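You operate a simulated robot arm through the tools that you are given. There is no shell and no other tool.

Carry out the task below with a simulated robot arm. There is one attempt and no reset: what you move stays moved.

JOB
Wash the dusty plate on the rack with suds and dry it.
Fine: Dip the wash pad in the washing tub, dry with the drying pad and stand both pads back on their spots. Spill nothing.

The check looks at the end state, three seconds after you hand in, the way a careful person would. Anything else that was tipped, shoved, dropped, spilled or broken makes it a failure.

ROBOT AND FRAMES
A 6-joint arm with a two-finger gripper, fixed in place. Base frame: the origin is at the foot of the arm, x ahead of it, y to its left, z up. Units: mm, degrees, N and s.
Its first joint turns from -166.0 to 166.0 degrees. Payload 3.43 kg.
The tool frame sits at the grasp point between the pads (the TCP): z along the fingers, y along the line on which they close. The tips reach 20 mm beyond it. The gripper opens to 190 mm. The gripper's body begins 248 mm behind the TCP.
Orientation is that of the tool frame in the base frame, as a unit quaternion [w, x, y, z]. With the fingers straight down and closing along the base's y, the tool's x points along the base's -x, its y along +y and its z along -z.

CONTROLS
- The arm moves only by the tool nudge_tool. Its argument "plan" is a list of rows, each an object of numbers (a shift or turn left out is 0, a gripper value left out holds the last): "tx", "ty", "tz": the shift along the base's x, y, z in mm; "wx", "wy", "wz": the turn, a rotation vector about the base's x, y, z in degrees; "gripper": the opening in per cent of the stroke, from 0 (shut) to 100 (fully open). In form: [{"tx": .., "ty": .., "tz": .., "wx": .., "wy": .., "wz": .., "gripper": ..}, ...]. A call has 1 to 20 rows; each row is the pose to reach, as a shift and turn from the pose commanded when the call began. Rows are played at 5 a second. More than 50 mm and 8.6 degrees between two rows, or a gripper value outside its range, and nothing of the call is played. A pose out of reach is approached as far as the arm can. The call stops where the force on the tool passes 40 N (or 10 N more than at its start, if that is more) or the arm is blocked; 0.2 s more then pass. Each finger travels about 45 mm/s and halts on what it meets, pressing with about 34 N; the grip force reading is that of the motor and also rises with nothing between the fingers. The clock runs only during rows and for 0.2 s after the last one: add rows that repeat a pose to give the fingers time. It gives the time, the measured TCP pose, the force on the tool (base axes), the opening and the grip force at its end, in the units of the frame above (readings bear some noise), with the torque about the TCP (base axes, N m) and any sound that the robot's microphone picked up.
- Cameras (640 x 400 px; columns grow to the right, rows downward): "scene" is fixed at [399.4, -500.5, 1417.9]; the picture's right is [0.42, -0.91, 0.00], its down [-0.57, -0.27, -0.77] and it looks along [0.70, 0.33, -0.63] (base axes); focal length 287 px, centre (320, 200). "wrist" rides on the gripper at [70, -8, -288] in the tool frame; the picture's right is [0.12, 0.99, 0.00], its down [-0.96, 0.12, -0.25] and it looks along [-0.25, 0.03, 0.97] (tool axes); focal length 261 px, centre (320, 200). There is no depth. A picture from a camera that has moved, and an enlarged one, comes with that camera's place and axes in the base frame and with its lens.
- get_image(camera): a new picture of that camera. No time passes.
- lift_body(by): slides the trunk up (or, below 0, down) by that many mm; the arm rides with it, the base frame stays. It gives what a move gives, with no picture.
- inspect(camera, box): a new picture of the part [left, top, right, bottom] of that camera's present view, enlarged. No time passes.
- finish_job(): hands the job in; it is judged then, once.

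Nothing tells you positions but the pictures and the camera data. Unless the task says otherwise, let go and move clear before handing in.

The tools are called after "Emit:" by a JSON object that holds its "op" and its "data". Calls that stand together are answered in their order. nudge_tool: Moves the arm, as the interface text tells. Its arguments: {"type":"object","properties":{"plan":{"type":"array"}},"required":["plan"]} The other tools are called the same way: lift_body (by) slides the trunk up or down; get_image (camera) takes a picture; inspect (camera, box) takes an enlarged picture of a part of a camera's view; finish_job () hands the job in.

At the start:

```text
time_s: 0.0
tcp_pos: [732.4, -24.7, 1214.9]
orientation: [0.0, 0.001, 1.0, 0.001]
ft_force: [-0.2, -0.6, 0.8]
torque: [0.03, -0.02, 0.02]
grip_width: 190.3
grasp_force: 0.0
trunk travel left (down, up): [-175.0, 65.0]
```

scene: 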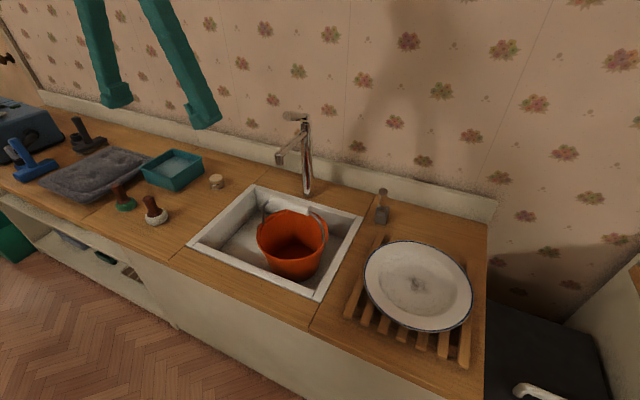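
wrist: 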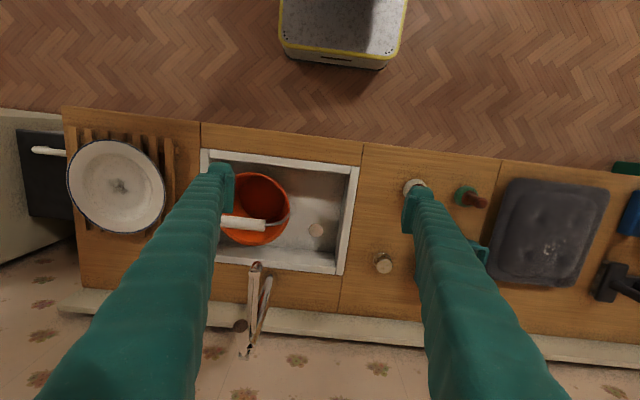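

I see a counter with a sink (orange bucket inside), a plate on a wooden rack at the right, and several handled tools, a teal tub and a towel at the left. I'll look closer at each before moving.

Emit:
{"op": "inspect", "data": {"camera": "scene", "box": [0, 90, 240, 240]}}

Emit:
{"op": "inspect", "data": {"camera": "scene", "box": [180, 100, 380, 310]}}

Emit:
{"op": "inspect", "data": {"camera": "scene", "box": [320, 170, 520, 380]}}

Emit:
{"op": "inspect", "data": {"camera": "wrist", "box": [360, 140, 640, 340]}}

Emit:
{"op": "inspect", "data": {"camera": "wrist", "box": [40, 100, 320, 340]}}

```text
2.67 times, centred on (120, 165) of scene
camera zoom: at [399.4, -500.5, 1417.9], right [0.42, -0.91, 0.0], down [-0.57, -0.27, -0.77], along [0.7, 0.33, -0.63], focal length 764 px, centre (853, 293)
```

zoom: 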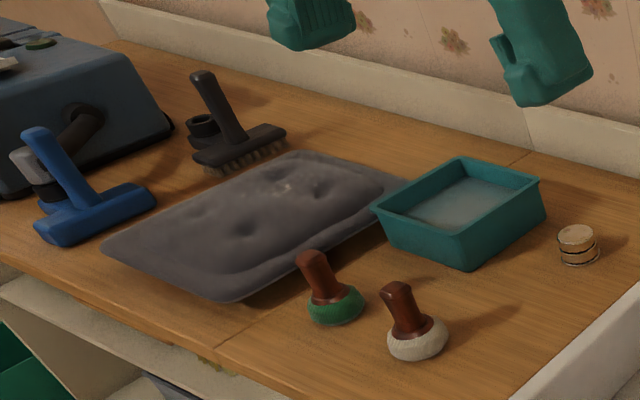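

```text
1.90 times, centred on (280, 205) of scene
camera zoom: at [399.4, -500.5, 1417.9], right [0.42, -0.91, 0.0], down [-0.57, -0.27, -0.77], along [0.7, 0.33, -0.63], focal length 546 px, centre (396, 190)
```

zoom: 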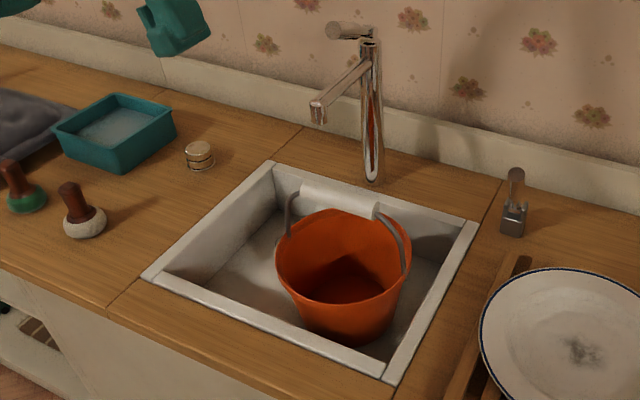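

```text
1.90 times, centred on (420, 275) of scene
camera zoom: at [399.4, -500.5, 1417.9], right [0.42, -0.91, 0.0], down [-0.57, -0.27, -0.77], along [0.7, 0.33, -0.63], focal length 546 px, centre (130, 57)
```

zoom: 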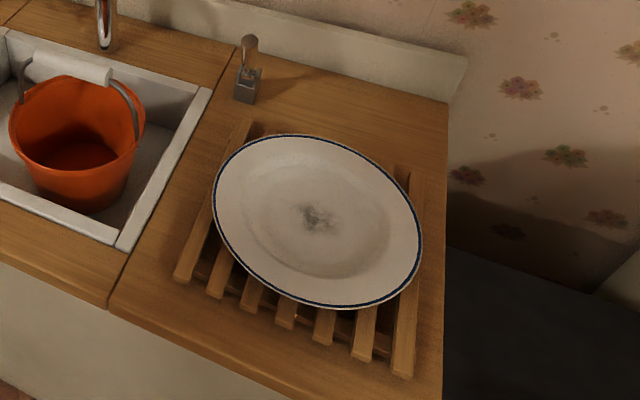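

```text
2.00 times, centred on (500, 240) of wrist
camera zoom: at [661.3, -34.5, 1502.5], right [-0.12, 0.99, 0.0], down [0.96, 0.12, 0.25], along [0.25, 0.03, -0.97], focal length 521 px, centre (-40, 120)
```

zoom: 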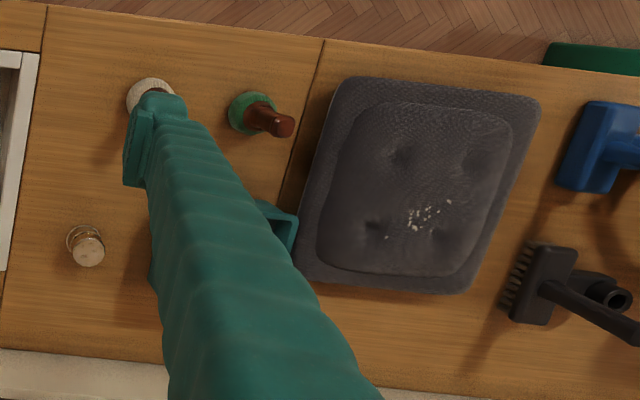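

```text
1.67 times, centred on (180, 220) of wrist
camera zoom: at [661.3, -34.5, 1502.5], right [-0.12, 0.99, 0.0], down [0.96, 0.12, 0.25], along [0.25, 0.03, -0.97], focal length 434 px, centre (553, 167)
```

zoom: 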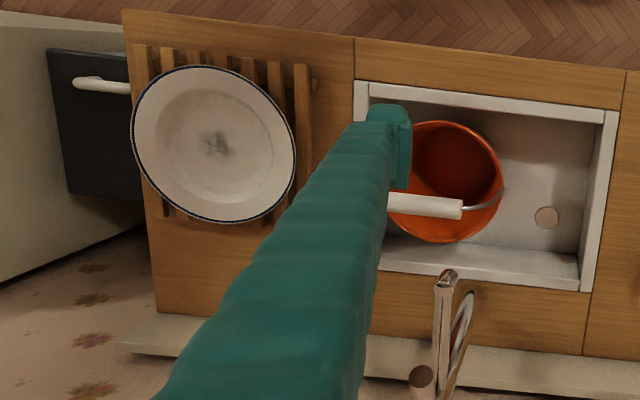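

The two brown-handled pads (green and white) stand at about (780, 380) and (780, 245) on a counter near z≈800. The tub of suds is near (998, 390) and the plate near (866, -538). I'll zoom in more on the pads, tub and plate.

Emit:
{"op": "inspect", "data": {"camera": "scene", "box": [100, 170, 180, 230]}}

Emit:
{"op": "inspect", "data": {"camera": "scene", "box": [130, 135, 230, 200]}}

Emit:
{"op": "inspect", "data": {"camera": "scene", "box": [350, 230, 490, 340]}}

Emit:
{"op": "inspect", "data": {"camera": "wrist", "box": [380, 160, 520, 280]}}

Emit:
{"op": "inspect", "data": {"camera": "wrist", "box": [50, 110, 190, 250]}}

```text
6.67 times, centred on (140, 200) of scene
camera zoom: at [399.4, -500.5, 1417.9], right [0.42, -0.91, 0.0], down [-0.57, -0.27, -0.77], along [0.7, 0.33, -0.63], focal length 1911 px, centre (1520, 200)
```

zoom: 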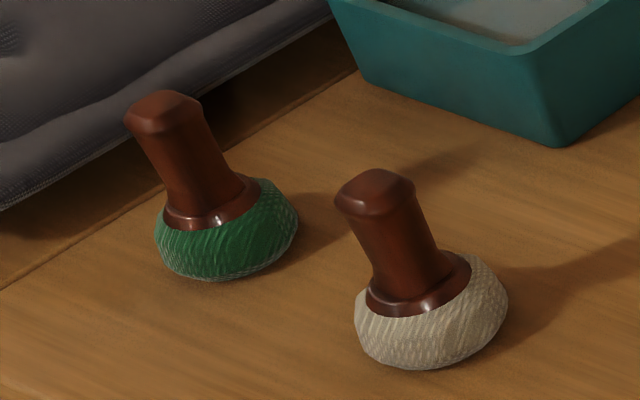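

```text
6.15 times, centred on (180, 168) of scene
camera zoom: at [399.4, -500.5, 1417.9], right [0.42, -0.91, 0.0], down [-0.57, -0.27, -0.77], along [0.7, 0.33, -0.63], focal length 1764 px, centre (1182, 400)
```

zoom: 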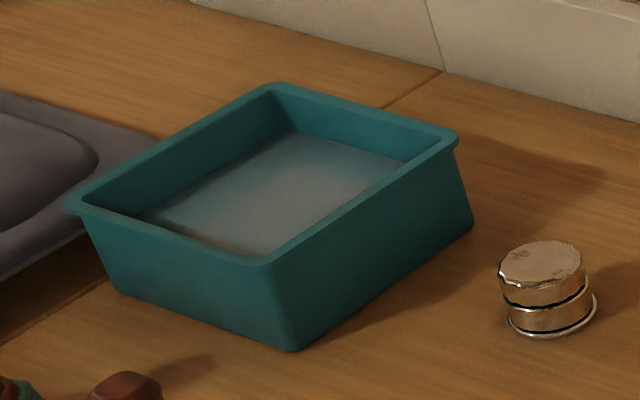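

```text
3.64 times, centred on (420, 285) of scene
camera zoom: at [399.4, -500.5, 1417.9], right [0.42, -0.91, 0.0], down [-0.57, -0.27, -0.77], along [0.7, 0.33, -0.63], focal length 1042 px, centre (-44, -109)
```

zoom: 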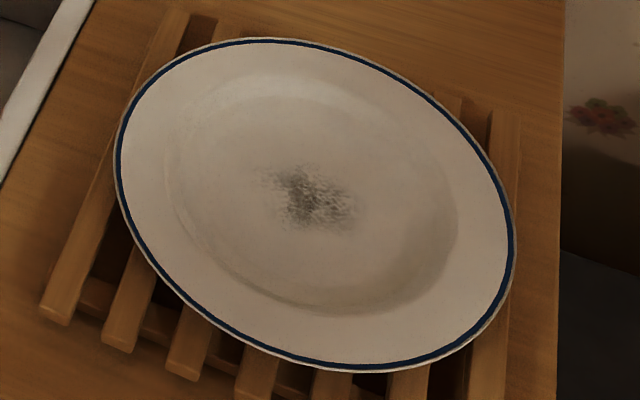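

```text
3.33 times, centred on (450, 220) of wrist
camera zoom: at [661.3, -34.5, 1502.5], right [-0.12, 0.99, 0.0], down [0.96, 0.12, 0.25], along [0.25, 0.03, -0.97], focal length 869 px, centre (-113, 133)
```

zoom: 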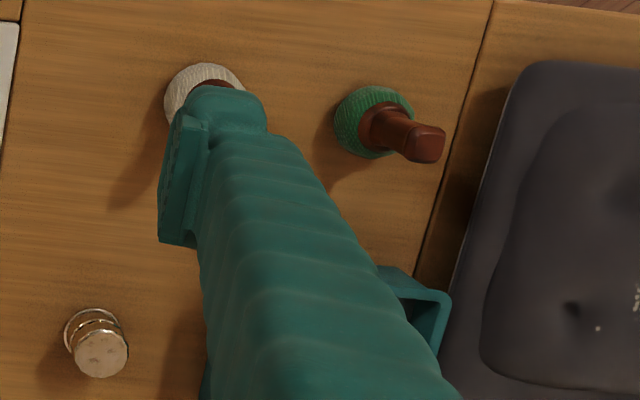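

```text
2.86 times, centred on (120, 180) of wrist
camera zoom: at [661.3, -34.5, 1502.5], right [-0.12, 0.99, 0.0], down [0.96, 0.12, 0.25], along [0.25, 0.03, -0.97], focal length 745 px, centre (891, 257)
```

zoom: 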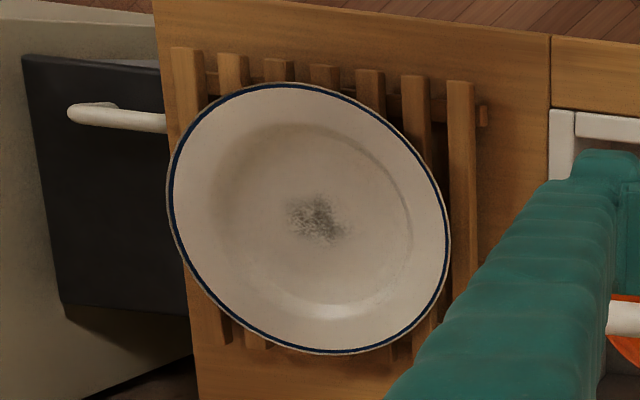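

The green pad (scrubby) looks like the wash pad and the white one the drying pad, while the teal tub holds the suds. The plate and tub are near the reach limit, so I'll tilt the tool outward by 25° and test that first, high up.

Emit:
{"op": "nudge_tool", "data": {"plan": [{"wy": -6.25, "gripper": 100}, {"wy": -12.5}, {"wy": -18.75}, {"wy": -25}, {"wy": -25}]}}

```text
time_s: 1.2
tcp_pos: [731.1, -25.9, 1215.0]
orientation: [0.217, 0.0, 0.976, 0.0]
ft_force: [-0.2, -0.3, 0.0]
torque: [-0.02, -0.07, -0.02]
grip_width: 190.0
grasp_force: 0.0
trunk travel left (down, up): [-175.0, 65.0]
```

The tilt worked and the tool now points outward. Next I'll swing over toward the green pad at about (780, 378), staying high.

Emit:
{"op": "nudge_tool", "data": {"plan": [{"tx": 5, "ty": 40, "tz": -10, "wz": 2.6}, {"tx": 10, "ty": 80, "tz": -20, "wz": 5.2}, {"tx": 15, "ty": 120, "tz": -30, "wz": 7.8}, {"tx": 20, "ty": 160, "tz": -40, "wz": 10.4}, {"tx": 25, "ty": 200, "tz": -50, "wz": 13}, {"tx": 30, "ty": 240, "tz": -60, "wz": 15.6}, {"tx": 35, "ty": 280, "tz": -70, "wz": 18.2}, {"tx": 40, "ty": 320, "tz": -80, "wz": 20.8}, {"tx": 45, "ty": 360, "tz": -90, "wz": 23.4}, {"tx": 48, "ty": 403, "tz": -100, "wz": 25.9}, {"tx": 48, "ty": 403, "tz": -100, "wz": 25.9}]}}

Emit:
{"op": "get_image", "data": {"camera": "wrist"}}

Emit:
{"op": "get_image", "data": {"camera": "scene"}}

```text
time_s: 3.6
tcp_pos: [780.9, 376.5, 1113.1]
orientation: [0.211, -0.218, 0.952, 0.048]
ft_force: [0.2, 0.3, -0.4]
torque: [0.02, 0.05, 0.02]
grip_width: 189.7
grasp_force: 0.1
trunk travel left (down, up): [-175.0, 65.0]
```

```text
taken
camera wrist: at [617.7, 288.0, 1345.2], right [-0.53, 0.85, -0.05], down [0.64, 0.44, 0.63], along [0.56, 0.3, -0.77], focal length 261 px, centre (320, 200)
```

wrist: 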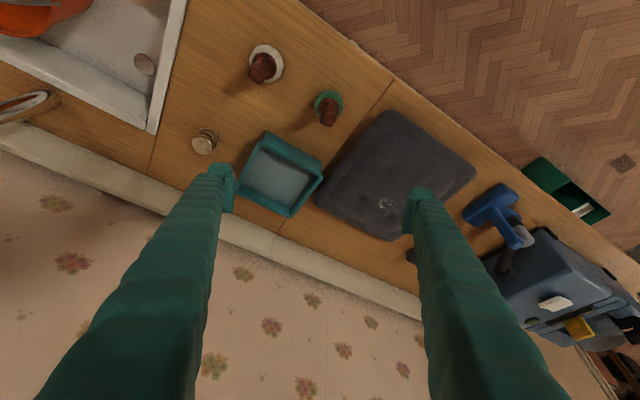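

```text
taken
```

scene: 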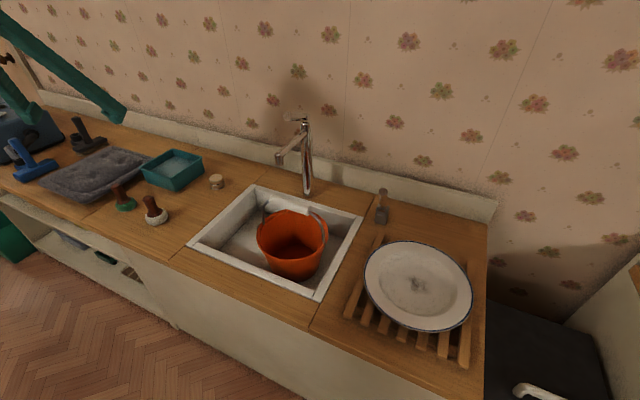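

Now the wrist camera sees both pads and the tub. I'll zoom in on them for triangulation.

Emit:
{"op": "inspect", "data": {"camera": "wrist", "box": [230, 30, 370, 130]}}

Emit:
{"op": "inspect", "data": {"camera": "wrist", "box": [180, 110, 340, 230]}}

```text
4.00 times, centred on (300, 80) of wrist
camera zoom: at [617.7, 288.0, 1345.2], right [-0.53, 0.85, -0.05], down [0.64, 0.44, 0.63], along [0.56, 0.3, -0.77], focal length 1043 px, centre (400, 680)
```

zoom: 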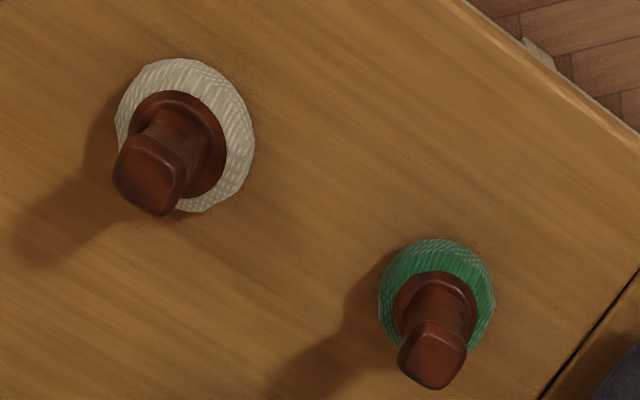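

```text
3.33 times, centred on (260, 170) of wrist
camera zoom: at [617.7, 288.0, 1345.2], right [-0.53, 0.85, -0.05], down [0.64, 0.44, 0.63], along [0.56, 0.3, -0.77], focal length 869 px, centre (520, 300)
```

zoom: 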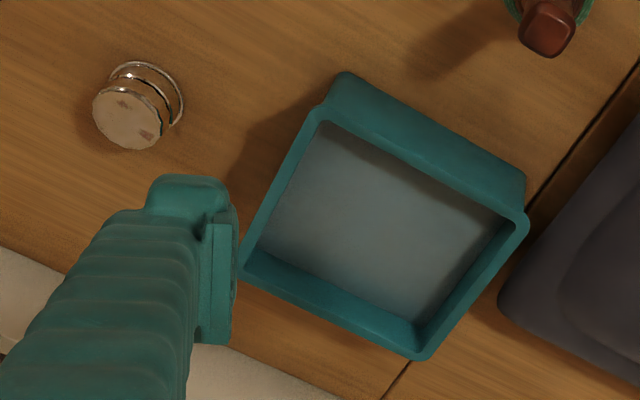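

Triangulation puts both handles upright with tops at z≈890: green at (779, 377) and white at (779, 238). The tub rim is x 905–1055, y 293–445, z≈867. I'll drop the yaw so the fingers close along y, then move above the green handle to verify.

Emit:
{"op": "nudge_tool", "data": {"plan": [{"tz": -25, "wz": -5.2, "gripper": 45}, {"tz": -50, "wz": -10.4}, {"tz": -75, "wz": -15.6}, {"tz": -100, "wz": -20.8}, {"tz": -125, "wz": -25.9}, {"tz": -155, "wz": -25.9}, {"tz": -155, "wz": -25.9}]}}

Emit:
{"op": "get_image", "data": {"camera": "wrist"}}

Emit:
{"op": "inspect", "data": {"camera": "scene", "box": [60, 130, 220, 240]}}

```text
time_s: 5.2
tcp_pos: [780.5, 376.6, 958.2]
orientation: [0.217, 0.001, 0.976, 0.0]
ft_force: [-0.3, -0.2, -0.4]
torque: [0.04, -0.02, -0.04]
grip_width: 85.4
grasp_force: 0.1
trunk travel left (down, up): [-175.0, 65.0]
```

```text
taken
camera wrist: at [594.2, 369.0, 1190.0], right [-0.11, 0.99, -0.05], down [0.77, 0.12, 0.63], along [0.63, 0.03, -0.77], focal length 261 px, centre (320, 200)
```

wrist: 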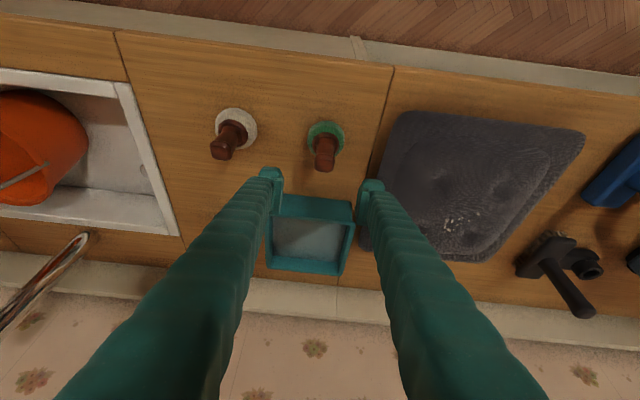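

```text
3.64 times, centred on (140, 185) of scene
camera zoom: at [399.4, -500.5, 1417.9], right [0.42, -0.91, 0.0], down [-0.57, -0.27, -0.77], along [0.7, 0.33, -0.63], focal length 1042 px, centre (974, 254)
```

zoom: 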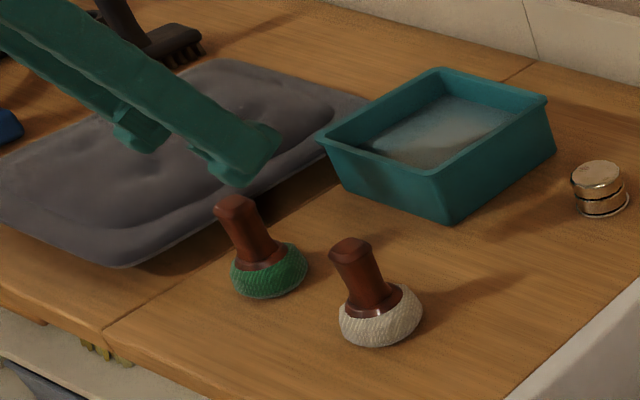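

The fingers are above the green handle. I'll zoom in to refine the centring before descending.

Emit:
{"op": "inspect", "data": {"camera": "wrist", "box": [200, 90, 400, 215]}}

Emit:
{"op": "inspect", "data": {"camera": "scene", "box": [100, 160, 180, 220]}}

```text
3.20 times, centred on (300, 152) of wrist
camera zoom: at [594.2, 369.0, 1190.0], right [-0.11, 0.99, -0.05], down [0.77, 0.12, 0.63], along [0.63, 0.03, -0.77], focal length 834 px, centre (384, 352)
```

zoom: 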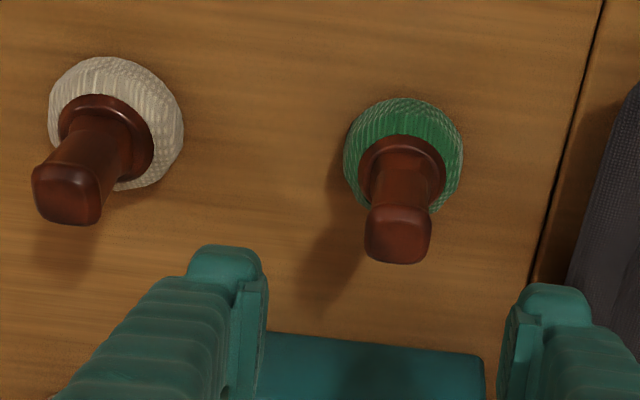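

```text
6.67 times, centred on (140, 190) of scene
camera zoom: at [399.4, -500.5, 1417.9], right [0.42, -0.91, 0.0], down [-0.57, -0.27, -0.77], along [0.7, 0.33, -0.63], focal length 1911 px, centre (1520, 267)
```

zoom: 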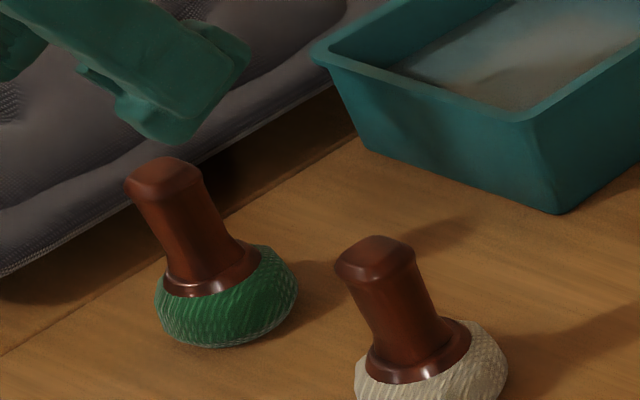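

The handle axis is at about (778, 379), roughly 2 mm toward +y of the tool centre. I'll descend straight down to grip height z≈868 with the fingers straddling the handle.

Emit:
{"op": "nudge_tool", "data": {"plan": [{"tx": -1, "ty": 2, "tz": -20, "gripper": 45}, {"tx": -1, "ty": 2, "tz": -40}, {"tx": -1, "ty": 2, "tz": -60}, {"tx": -1, "ty": 2, "tz": -75}, {"tx": -1, "ty": 2, "tz": -90}, {"tx": -1, "ty": 2, "tz": -90}]}}

Emit:
{"op": "get_image", "data": {"camera": "wrist"}}

Emit:
{"op": "inspect", "data": {"camera": "scene", "box": [80, 150, 200, 240]}}

```text
time_s: 6.6
tcp_pos: [780.3, 379.8, 868.4]
orientation: [0.216, 0.0, 0.976, 0.0]
ft_force: [-0.4, -0.3, -0.5]
torque: [0.01, 0.0, 0.02]
grip_width: 85.4
grasp_force: 0.1
trunk travel left (down, up): [-175.0, 65.0]
```

```text
taken
camera wrist: at [593.6, 370.5, 1099.8], right [-0.11, 0.99, -0.05], down [0.77, 0.12, 0.63], along [0.63, 0.03, -0.77], focal length 261 px, centre (320, 200)
```

wrist: 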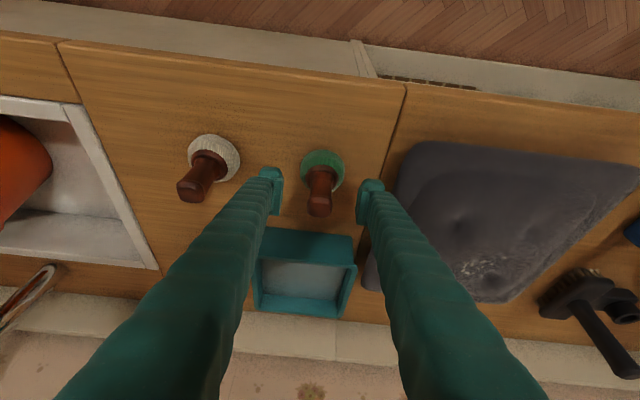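

```text
4.44 times, centred on (140, 195) of scene
camera zoom: at [399.4, -500.5, 1417.9], right [0.42, -0.91, 0.0], down [-0.57, -0.27, -0.77], along [0.7, 0.33, -0.63], focal length 1274 px, centre (1120, 222)
```

zoom: 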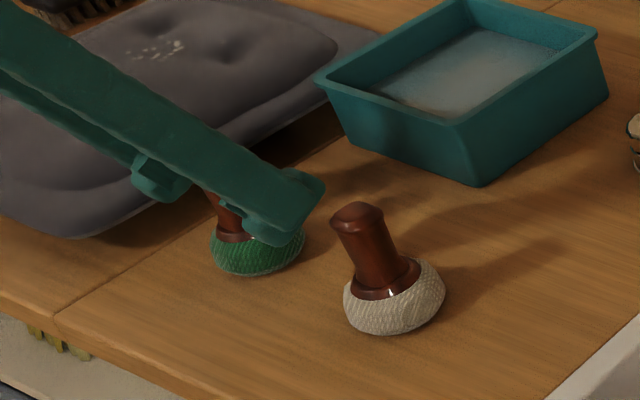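

The handle sits centred between the fingers in the wrist view. I'll close the gripper on it now.

Emit:
{"op": "nudge_tool", "data": {"plan": [{"gripper": 30}, {"gripper": 20}, {"gripper": 10}, {"gripper": 0}, {"gripper": 0}, {"gripper": 0}, {"gripper": 0}]}}

Emit:
{"op": "inspect", "data": {"camera": "wrist", "box": [240, 120, 400, 240]}}

Emit:
{"op": "inspect", "data": {"camera": "scene", "box": [80, 150, 200, 240]}}

```text
time_s: 8.2
tcp_pos: [778.9, 378.8, 867.9]
orientation: [0.216, 0.0, 0.976, 0.0]
ft_force: [0.9, 0.3, 0.2]
torque: [-0.01, -0.03, 0.02]
grip_width: 24.5
grasp_force: 33.9
trunk travel left (down, up): [-175.0, 65.0]
```

```text
3.33 times, centred on (320, 180) of wrist
camera zoom: at [593.6, 370.5, 1100.0], right [-0.11, 0.99, -0.05], down [0.77, 0.12, 0.63], along [0.63, 0.03, -0.77], focal length 869 px, centre (320, 267)
```

zoom: 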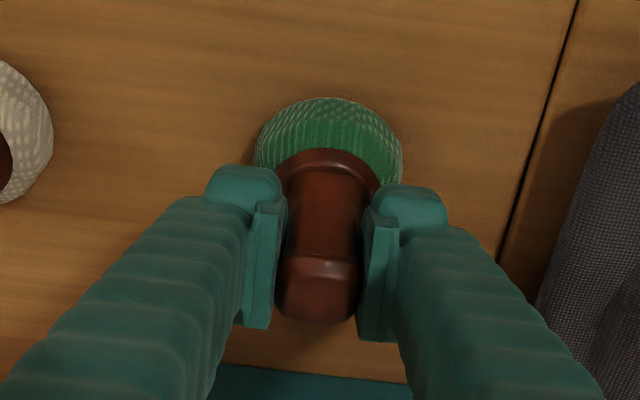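

```text
4.44 times, centred on (140, 195) of scene
camera zoom: at [399.4, -500.5, 1417.9], right [0.42, -0.91, 0.0], down [-0.57, -0.27, -0.77], along [0.7, 0.33, -0.63], focal length 1274 px, centre (1120, 222)
```

zoom: 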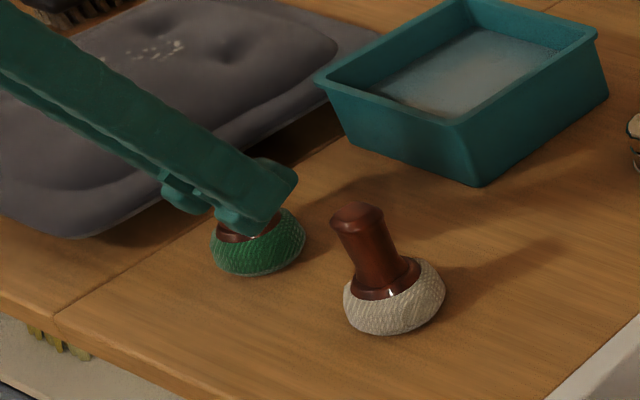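

The green pad is gripped (24.5 mm, 34 N). I'll lift it straight up about 120 mm and check that it hangs level.

Emit:
{"op": "nudge_tool", "data": {"plan": [{"tz": 5}, {"tz": 15}, {"tz": 40}, {"tz": 65}, {"tz": 90}, {"tz": 120}, {"tz": 120}]}}

Emit:
{"op": "inspect", "data": {"camera": "scene", "box": [80, 120, 220, 240]}}

Emit:
{"op": "get_image", "data": {"camera": "wrist"}}

```text
time_s: 9.8
tcp_pos: [779.8, 380.1, 989.9]
orientation: [0.216, 0.001, 0.976, 0.0]
ft_force: [0.8, 0.0, -0.7]
torque: [-0.02, 0.0, 0.06]
grip_width: 24.6
grasp_force: 33.8
trunk travel left (down, up): [-175.0, 65.0]
```

```text
3.33 times, centred on (150, 180) of scene
camera zoom: at [399.4, -500.5, 1417.9], right [0.42, -0.91, 0.0], down [-0.57, -0.27, -0.77], along [0.7, 0.33, -0.63], focal length 955 px, centre (887, 267)
```

zoom: 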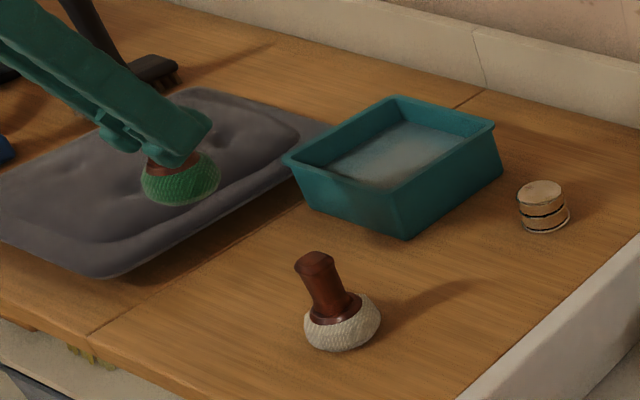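

```text
taken
camera wrist: at [593.1, 371.1, 1221.6], right [-0.11, 0.99, -0.05], down [0.77, 0.12, 0.63], along [0.63, 0.03, -0.77], focal length 261 px, centre (320, 200)
```

wrist: 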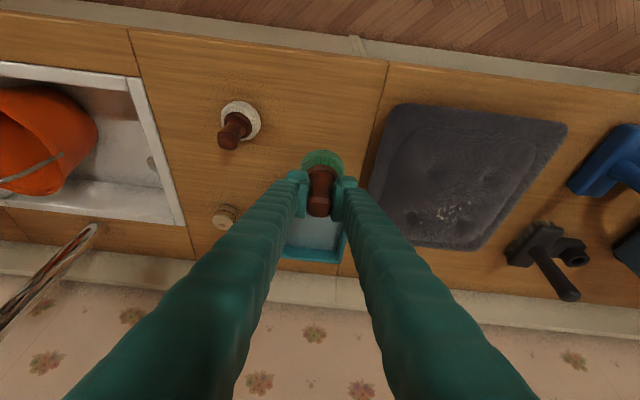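

The pad came up cleanly and hangs level. Now I'll move it over the centre of the tub at about (980, 370).

Emit:
{"op": "nudge_tool", "data": {"plan": [{"tx": 30, "ty": -2}, {"tx": 65, "ty": -4}, {"tx": 100, "ty": -6}, {"tx": 135, "ty": -8}, {"tx": 170, "ty": -10}, {"tx": 200, "ty": -10}, {"tx": 200, "ty": -10}]}}

Emit:
{"op": "inspect", "data": {"camera": "scene", "box": [100, 80, 260, 210]}}

Emit:
{"op": "get_image", "data": {"camera": "wrist"}}

```text
time_s: 11.4
tcp_pos: [980.3, 369.4, 990.2]
orientation: [0.216, 0.0, 0.976, 0.0]
ft_force: [-0.9, -0.3, -0.4]
torque: [-0.02, 0.0, -0.03]
grip_width: 24.5
grasp_force: 34.4
trunk travel left (down, up): [-175.0, 65.0]
```

```text
3.08 times, centred on (180, 145) of scene
camera zoom: at [399.4, -500.5, 1417.9], right [0.42, -0.91, 0.0], down [-0.57, -0.27, -0.77], along [0.7, 0.33, -0.63], focal length 882 px, centre (751, 369)
```

zoom: 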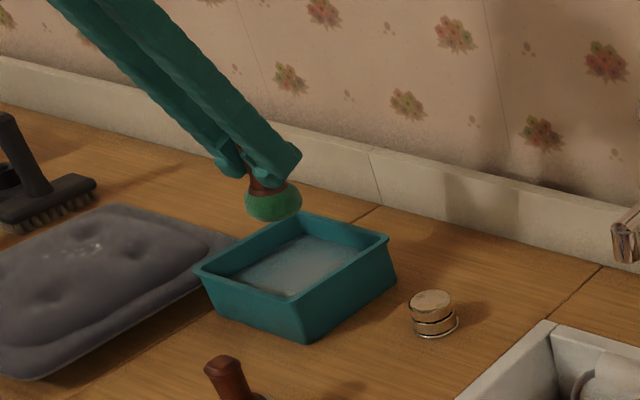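

```text
taken
camera wrist: at [793.7, 360.4, 1220.2], right [-0.11, 0.99, -0.05], down [0.77, 0.12, 0.63], along [0.63, 0.03, -0.77], focal length 261 px, centre (320, 200)
```

wrist: 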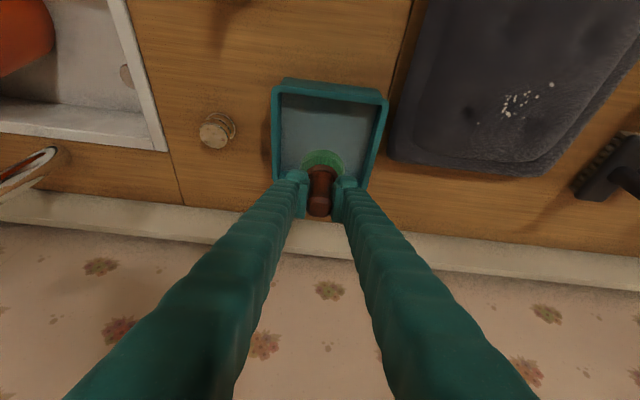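

The pad is over the tub centre. I'll lower it slowly into the suds and watch the force.

Emit:
{"op": "nudge_tool", "data": {"plan": [{"tz": -15}, {"tz": -30}, {"tz": -45}, {"tz": -60}, {"tz": -67}, {"tz": -72}, {"tz": -77}, {"tz": -82}, {"tz": -86}, {"tz": -90}, {"tz": -94}, {"tz": -98}, {"tz": -98}, {"tz": -98}]}}

Emit:
{"op": "inspect", "data": {"camera": "scene", "box": [120, 110, 240, 210]}}

Emit:
{"op": "inspect", "data": {"camera": "wrist", "box": [220, 80, 420, 240]}}

```text
time_s: 14.4
tcp_pos: [979.1, 370.2, 891.4]
orientation: [0.217, 0.0, 0.976, 0.0]
ft_force: [-0.3, 0.6, -0.9]
torque: [0.03, 0.0, -0.01]
grip_width: 24.5
grasp_force: 33.9
trunk travel left (down, up): [-175.0, 65.0]
```

```text
4.00 times, centred on (180, 160) of scene
camera zoom: at [399.4, -500.5, 1417.9], right [0.42, -0.91, 0.0], down [-0.57, -0.27, -0.77], along [0.7, 0.33, -0.63], focal length 1146 px, centre (880, 360)
```

zoom: 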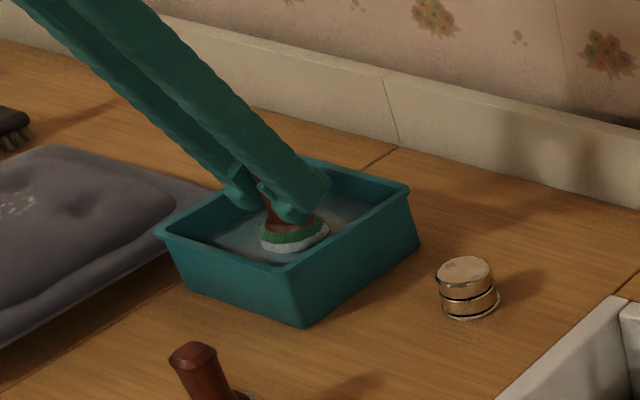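

```text
2.50 times, centred on (320, 160) of wrist
camera zoom: at [793.5, 360.6, 1122.5], right [-0.11, 0.99, -0.05], down [0.77, 0.12, 0.63], along [0.63, 0.03, -0.77], focal length 652 px, centre (320, 300)
```

zoom: 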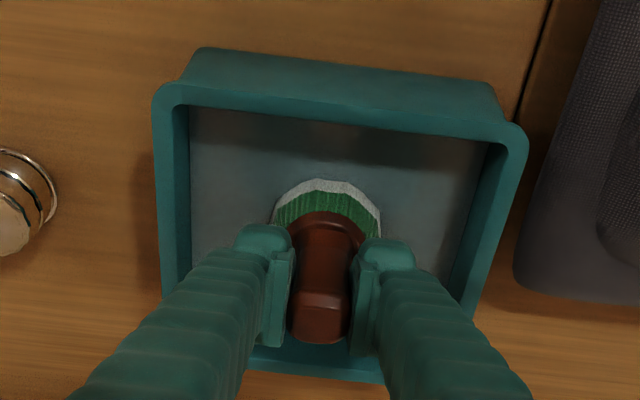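

Suds show around the lower edge of the pad. I'll press a little deeper to make sure it soaks, watching for contact with the tub floor.

Emit:
{"op": "nudge_tool", "data": {"plan": [{"tz": -3}, {"tz": -6}, {"tz": -8}, {"tz": -8}, {"tz": -8}]}}

Emit:
{"op": "inspect", "data": {"camera": "scene", "box": [140, 130, 220, 200]}}

Emit:
{"op": "inspect", "data": {"camera": "wrist", "box": [260, 110, 380, 220]}}

```text
time_s: 15.6
tcp_pos: [979.2, 369.5, 883.1]
orientation: [0.217, 0.0, 0.976, 0.0]
ft_force: [-0.1, 0.7, -1.1]
torque: [0.0, -0.04, 0.01]
grip_width: 24.6
grasp_force: 33.5
trunk travel left (down, up): [-175.0, 65.0]
```

```text
5.71 times, centred on (180, 165) of scene
camera zoom: at [399.4, -500.5, 1417.9], right [0.42, -0.91, 0.0], down [-0.57, -0.27, -0.77], along [0.7, 0.33, -0.63], focal length 1638 px, centre (1120, 400)
```

zoom: 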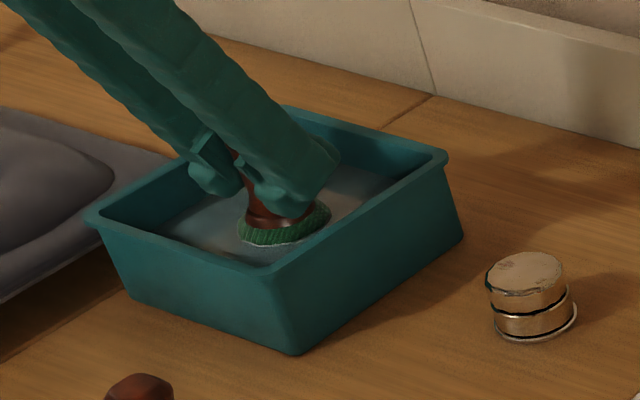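

```text
3.64 times, centred on (320, 165) of wrist
camera zoom: at [793.4, 360.7, 1114.5], right [-0.11, 0.99, -0.05], down [0.77, 0.12, 0.63], along [0.63, 0.03, -0.77], focal length 948 px, centre (320, 327)
```

zoom: 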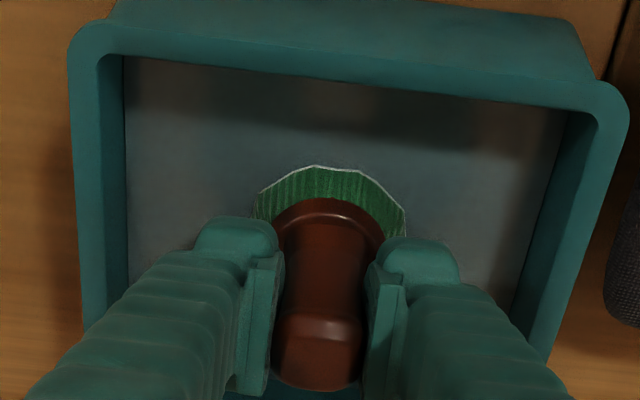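

The pad is now well immersed. I'll lift slowly and let it drain above the tub for a few seconds.

Emit:
{"op": "nudge_tool", "data": {"plan": [{"tz": 0}, {"tz": 0}, {"tz": 0}, {"tz": 5}, {"tz": 10}, {"tz": 15}, {"tz": 20}, {"tz": 25}, {"tz": 30}, {"tz": 35}, {"tz": 40}, {"tz": 40}, {"tz": 40}, {"tz": 40}, {"tz": 40}, {"tz": 40}, {"tz": 40}, {"tz": 40}, {"tz": 40}, {"tz": 40}]}}

Emit:
{"op": "inspect", "data": {"camera": "scene", "box": [140, 110, 220, 180]}}

```text
time_s: 19.8
tcp_pos: [978.2, 370.4, 923.7]
orientation: [0.217, 0.0, 0.976, 0.0]
ft_force: [0.3, 0.7, -1.6]
torque: [-0.01, 0.0, -0.05]
grip_width: 24.4
grasp_force: 34.3
trunk travel left (down, up): [-175.0, 65.0]
```

```text
5.71 times, centred on (180, 145) of scene
camera zoom: at [399.4, -500.5, 1417.9], right [0.42, -0.91, 0.0], down [-0.57, -0.27, -0.77], along [0.7, 0.33, -0.63], focal length 1638 px, centre (1120, 514)
```

zoom: 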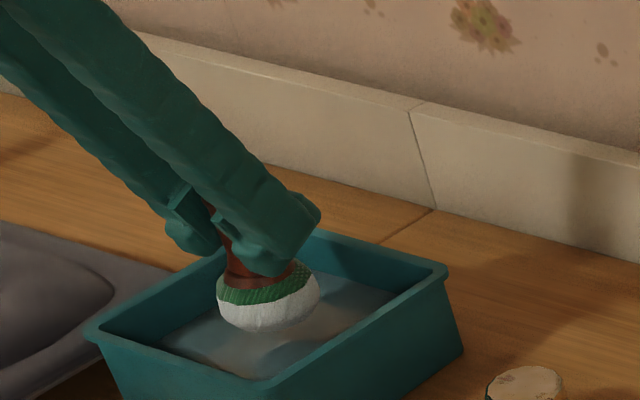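

The pad's lower half is coated with suds. I'll wait a few more seconds over the tub to see whether anything drips or changes.

Emit:
{"op": "nudge_tool", "data": {"plan": [{"tz": 10}, {"tz": 20}, {"tz": 20}, {"tz": 20}, {"tz": 20}, {"tz": 20}, {"tz": 20}, {"tz": 20}, {"tz": 20}, {"tz": 20}, {"tz": 20}, {"tz": 20}, {"tz": 20}, {"tz": 20}, {"tz": 20}, {"tz": 20}, {"tz": 20}, {"tz": 20}, {"tz": 20}, {"tz": 20}]}}

Emit:
{"op": "inspect", "data": {"camera": "scene", "box": [140, 110, 220, 180]}}

```text
time_s: 24.0
tcp_pos: [978.1, 371.0, 943.0]
orientation: [0.216, 0.0, 0.976, 0.0]
ft_force: [-0.3, 0.1, 0.0]
torque: [-0.03, 0.04, -0.02]
grip_width: 24.5
grasp_force: 33.9
trunk travel left (down, up): [-175.0, 65.0]
```

```text
5.71 times, centred on (180, 145) of scene
camera zoom: at [399.4, -500.5, 1417.9], right [0.42, -0.91, 0.0], down [-0.57, -0.27, -0.77], along [0.7, 0.33, -0.63], focal length 1638 px, centre (1120, 514)
```

zoom: 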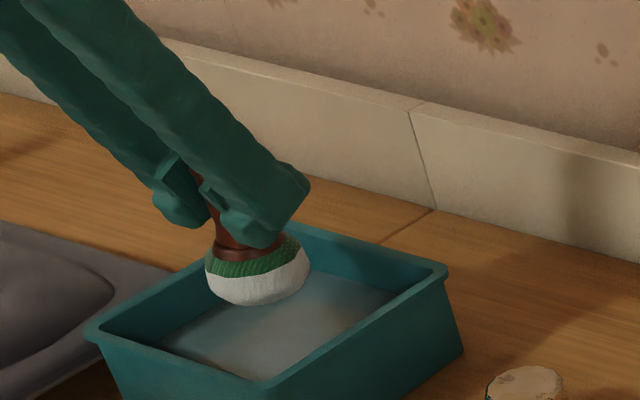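

No dripping is visible and the suds stay on the pad. I'll raise it, draw back to x≈770, and then sweep slowly across toward the plate, well in front of the faucet.

Emit:
{"op": "nudge_tool", "data": {"plan": [{"tz": 20}, {"tz": 40}, {"tx": -15, "tz": 56}, {"tx": -40, "tz": 56}, {"tx": -70, "tz": 56}, {"tx": -100, "tz": 56}, {"tx": -130, "tz": 56}, {"tx": -160, "tz": 56}, {"tx": -185, "tz": 56}, {"tx": -209, "tz": 56}, {"tx": -209, "ty": -25, "tz": 56}, {"tx": -209, "ty": -55, "tz": 56}, {"tx": -209, "ty": -85, "tz": 56}, {"tx": -209, "ty": -115, "tz": 56}, {"tx": -209, "ty": -145, "tz": 56}, {"tx": -209, "ty": -175, "tz": 56}, {"tx": -209, "ty": -205, "tz": 56}, {"tx": -209, "ty": -235, "tz": 56}, {"tx": -209, "ty": -265, "tz": 56}, {"tx": -209, "ty": -290, "tz": 56}]}}

Emit:
{"op": "get_image", "data": {"camera": "scene"}}

```text
time_s: 28.2
tcp_pos: [770.5, 79.8, 999.5]
orientation: [0.216, 0.0, 0.976, 0.0]
ft_force: [1.1, 0.4, -1.0]
torque: [-0.06, -0.01, -0.04]
grip_width: 24.3
grasp_force: 34.2
trunk travel left (down, up): [-175.0, 65.0]
```

```text
taken
```

scene: 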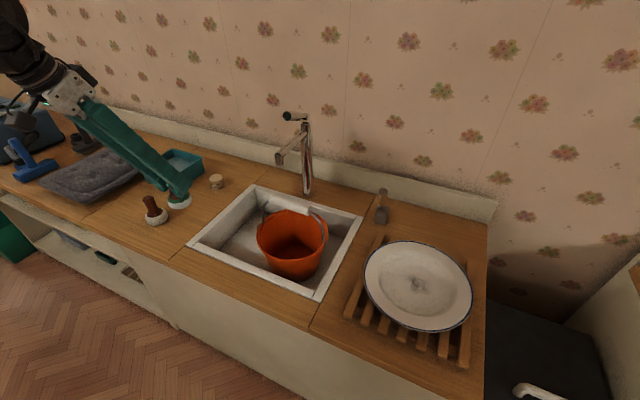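

No drops are visible on the counter. I'll continue the sweep toward the plate.

Emit:
{"op": "nudge_tool", "data": {"plan": [{"ty": -30}, {"ty": -62}, {"ty": -94}, {"ty": -126}, {"ty": -158}, {"ty": -190}, {"ty": -222}, {"ty": -254}, {"ty": -286}, {"ty": -318}, {"ty": -350}, {"ty": -382}, {"ty": -414}, {"ty": -446}, {"ty": -478}, {"ty": -510}, {"ty": -542}, {"ty": -574}, {"ty": -600}, {"ty": -618}]}}

Emit:
{"op": "get_image", "data": {"camera": "scene"}}

Emit:
{"op": "get_image", "data": {"camera": "wrist"}}

```text
time_s: 32.4
tcp_pos: [770.1, -538.3, 999.7]
orientation: [0.217, 0.001, 0.976, 0.0]
ft_force: [0.8, 0.2, -0.2]
torque: [-0.06, -0.01, -0.03]
grip_width: 24.4
grasp_force: 34.5
trunk travel left (down, up): [-175.0, 65.0]
```

```text
taken
```

scene: 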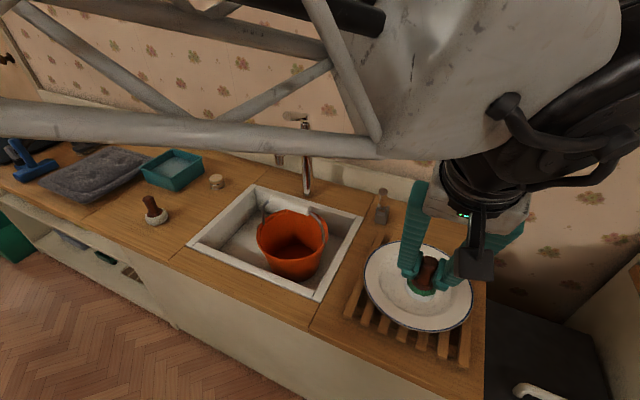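

```text
taken
camera wrist: at [584.7, -547.9, 1231.3], right [-0.11, 0.99, -0.05], down [0.77, 0.12, 0.63], along [0.63, 0.03, -0.77], focal length 261 px, centre (320, 200)
```

wrist: 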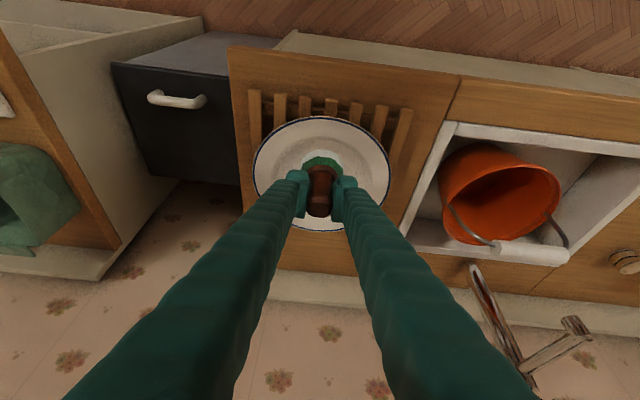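

The pad is in front of the plate with the suds still on it. I'll move over the dust patch at about (866, -539) and start lowering.

Emit:
{"op": "nudge_tool", "data": {"plan": [{"tx": 20}, {"tx": 45}, {"tx": 70}, {"tx": 96, "ty": -2}, {"tx": 96, "ty": -2}]}}

Emit:
{"op": "get_image", "data": {"camera": "wrist"}}

Emit:
{"op": "inspect", "data": {"camera": "scene", "box": [350, 190, 500, 350]}}

```text
time_s: 33.6
tcp_pos: [866.5, -541.2, 998.8]
orientation: [0.216, 0.0, 0.976, 0.0]
ft_force: [0.1, -0.8, -0.4]
torque: [0.03, -0.01, -0.02]
grip_width: 24.6
grasp_force: 33.6
trunk travel left (down, up): [-175.0, 65.0]
```

```text
taken
camera wrist: at [680.7, -549.9, 1230.8], right [-0.11, 0.99, -0.05], down [0.77, 0.12, 0.63], along [0.63, 0.03, -0.77], focal length 261 px, centre (320, 200)
```

wrist: 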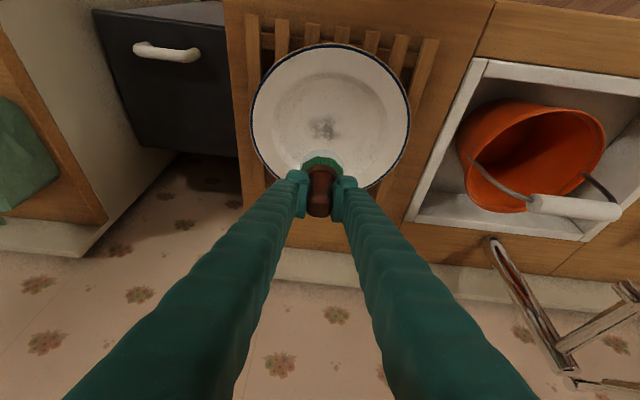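

```text
2.50 times, centred on (425, 270) of scene
camera zoom: at [399.4, -500.5, 1417.9], right [0.42, -0.91, 0.0], down [-0.57, -0.27, -0.77], along [0.7, 0.33, -0.63], focal length 716 px, centre (58, 25)
```

zoom: 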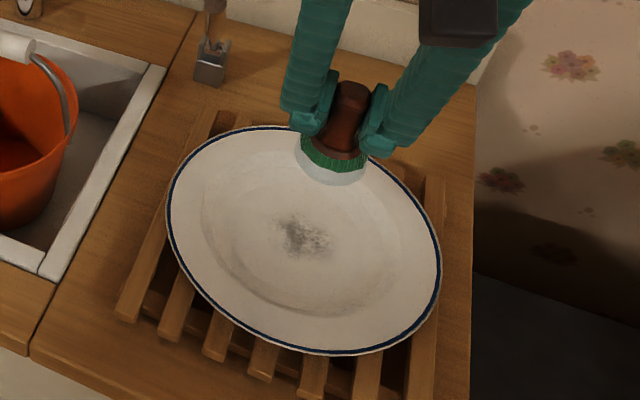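

The dust patch is visible ahead of the pad. I'll zoom in to pin down its centre and the plate's outline.

Emit:
{"op": "inspect", "data": {"camera": "wrist", "box": [235, 35, 425, 195]}}

```text
2.50 times, centred on (330, 115) of wrist
camera zoom: at [680.7, -549.9, 1230.8], right [-0.11, 0.99, -0.05], down [0.77, 0.12, 0.63], along [0.63, 0.03, -0.77], focal length 652 px, centre (295, 412)
```

zoom: 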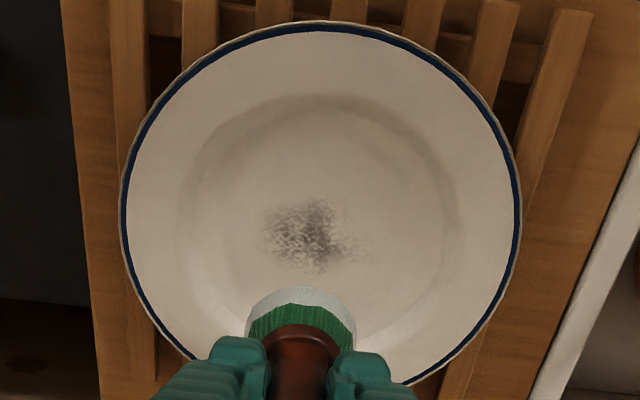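

The dust is centred near (866, -541), about ±32 mm across. I'll lower the pad onto it, slowing near the surface.

Emit:
{"op": "nudge_tool", "data": {"plan": [{"tz": -25, "ty": -1}, {"tz": -50, "ty": -1}, {"tz": -75, "ty": -1}, {"tz": -90, "ty": -1}, {"tz": -98, "ty": -1}, {"tz": -104, "ty": -1}, {"tz": -104, "ty": -1}]}}

Emit:
{"op": "inspect", "data": {"camera": "scene", "box": [370, 220, 480, 330]}}

Emit:
{"op": "inspect", "data": {"camera": "wrist", "box": [240, 80, 420, 240]}}

```text
time_s: 35.2
tcp_pos: [867.1, -542.2, 898.8]
orientation: [0.218, 0.0, 0.976, 0.0]
ft_force: [-1.8, 0.6, 26.3]
torque: [0.1, 0.11, -0.02]
grip_width: 24.7
grasp_force: 34.1
trunk travel left (down, up): [-175.0, 65.0]
```

```text
3.64 times, centred on (425, 275) of scene
camera zoom: at [399.4, -500.5, 1417.9], right [0.42, -0.91, 0.0], down [-0.57, -0.27, -0.77], along [0.7, 0.33, -0.63], focal length 1042 px, centre (-62, -73)
```

zoom: 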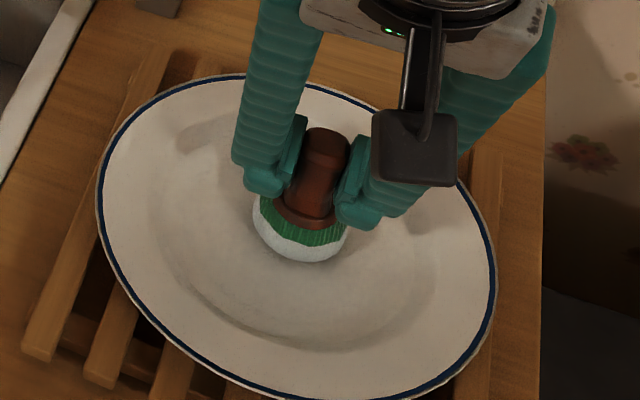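

```text
2.50 times, centred on (330, 160) of wrist
camera zoom: at [679.7, -550.1, 1129.2], right [-0.11, 0.99, -0.05], down [0.77, 0.12, 0.63], along [0.63, 0.03, -0.77], focal length 652 px, centre (295, 300)
```

zoom: 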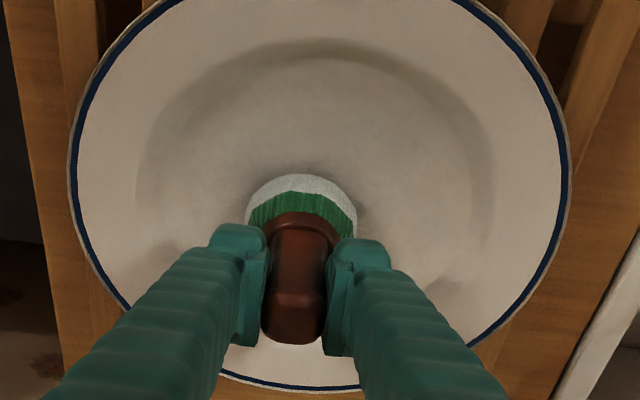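

Contact came at about 26 N, so the plate's centre is nearer z≈836 and the dust centre is about (856, -541). I'll ease the pressure and wipe in a small circle, then check the force and plate.

Emit:
{"op": "nudge_tool", "data": {"plan": [{"tz": 2}, {"tx": 2, "tz": 2}, {"tx": -1.5, "ty": 8.5, "tz": 2}, {"tx": -10, "ty": 12, "tz": 2}, {"tx": -18.5, "ty": 8.5, "tz": 2}, {"tx": -22, "ty": 0, "tz": 2}, {"tx": -18.5, "ty": -8.5, "tz": 2}, {"tx": -10, "ty": -12, "tz": 2}, {"tx": -1.5, "ty": -8.5, "tz": 2}, {"tx": 2, "ty": 0, "tz": 2}, {"tx": 2, "ty": 0, "tz": 2}]}}

Emit:
{"op": "inspect", "data": {"camera": "scene", "box": [350, 220, 490, 350]}}

Emit:
{"op": "inspect", "data": {"camera": "wrist", "box": [220, 60, 440, 240]}}

```text
time_s: 37.6
tcp_pos: [869.2, -540.4, 899.5]
orientation: [0.217, -0.001, 0.976, 0.0]
ft_force: [2.0, -3.8, 18.4]
torque: [-0.1, -0.36, -0.03]
grip_width: 24.5
grasp_force: 34.1
trunk travel left (down, up): [-175.0, 65.0]
```

```text
3.08 times, centred on (420, 285) of scene
camera zoom: at [399.4, -500.5, 1417.9], right [0.42, -0.91, 0.0], down [-0.57, -0.27, -0.77], along [0.7, 0.33, -0.63], focal length 882 px, centre (12, -62)
```

zoom: 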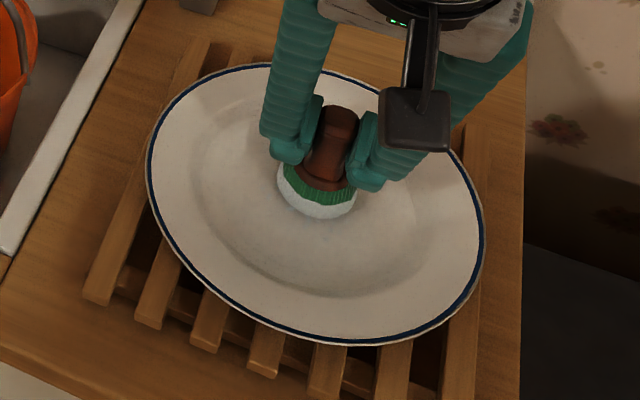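

```text
2.22 times, centred on (330, 150) of wrist
camera zoom: at [682.5, -549.5, 1129.2], right [-0.11, 0.99, -0.05], down [0.77, 0.12, 0.63], along [0.63, 0.03, -0.77], focal length 579 px, centre (298, 311)
```

zoom: 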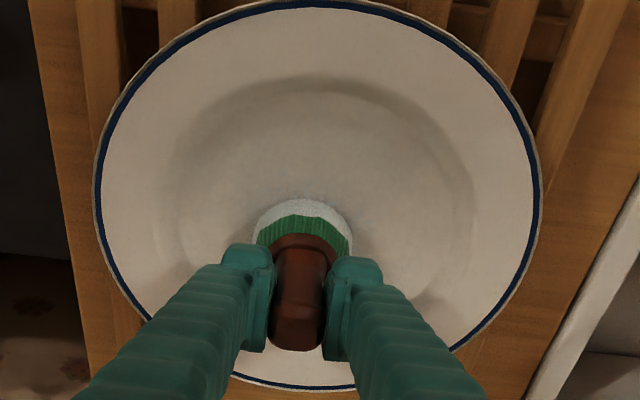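

The plate hasn't moved and the dust is going. I'll lighten the pressure slightly and wipe a larger circle, ending across the middle.

Emit:
{"op": "nudge_tool", "data": {"plan": [{"tx": 6, "ty": 0, "tz": 0.7}, {"tx": 13, "ty": 0, "tz": 0.7}, {"tx": 9.7, "ty": 12.5, "tz": 0.7}, {"tx": 0.5, "ty": 21.7, "tz": 0.7}, {"tx": -12, "ty": 25, "tz": 0.7}, {"tx": -24.5, "ty": 21.7, "tz": 0.7}, {"tx": -33.7, "ty": 12.5, "tz": 0.7}, {"tx": -37, "ty": 0, "tz": 0.7}, {"tx": -33.7, "ty": -12.5, "tz": 0.7}, {"tx": -24.5, "ty": -21.7, "tz": 0.7}, {"tx": -12, "ty": -25, "tz": 0.7}, {"tx": 0.5, "ty": -21.7, "tz": 0.7}, {"tx": 9.7, "ty": -12.5, "tz": 0.7}, {"tx": 13, "ty": 0, "tz": 0.7}, {"tx": 0, "ty": 0, "tz": 0.7}, {"tx": -12, "ty": 0, "tz": 0.7}, {"tx": -24, "ty": 0, "tz": 0.7}, {"tx": -12, "ty": 0, "tz": 0.7}, {"tx": -12, "ty": 0, "tz": 0.7}]}}

Emit:
{"op": "inspect", "data": {"camera": "wrist", "box": [220, 60, 440, 240]}}

Emit:
{"op": "inspect", "data": {"camera": "scene", "box": [350, 220, 490, 350]}}

```text
time_s: 41.6
tcp_pos: [856.3, -542.0, 897.0]
orientation: [0.216, -0.001, 0.976, 0.0]
ft_force: [-0.7, 0.3, 0.2]
torque: [0.01, 0.0, 0.03]
grip_width: 24.7
grasp_force: 34.2
trunk travel left (down, up): [-175.0, 65.0]
```

```text
2.22 times, centred on (330, 150) of wrist
camera zoom: at [670.4, -550.9, 1129.5], right [-0.11, 0.99, -0.05], down [0.77, 0.12, 0.63], along [0.63, 0.03, -0.77], focal length 579 px, centre (298, 311)
```

zoom: 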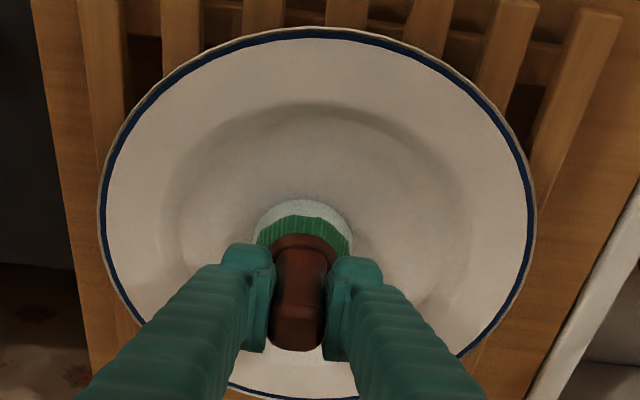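

```text
3.08 times, centred on (420, 285) of scene
camera zoom: at [399.4, -500.5, 1417.9], right [0.42, -0.91, 0.0], down [-0.57, -0.27, -0.77], along [0.7, 0.33, -0.63], focal length 882 px, centre (12, -62)
```

zoom: 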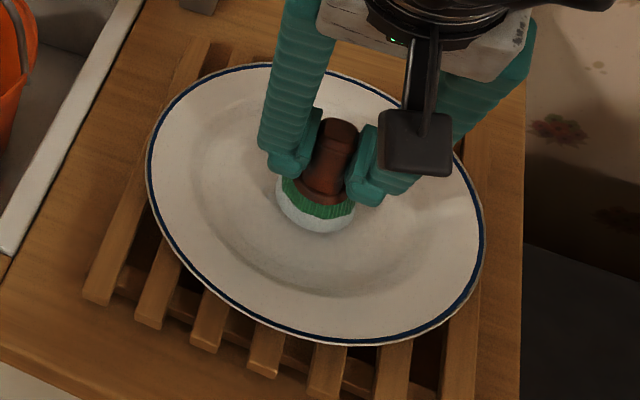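

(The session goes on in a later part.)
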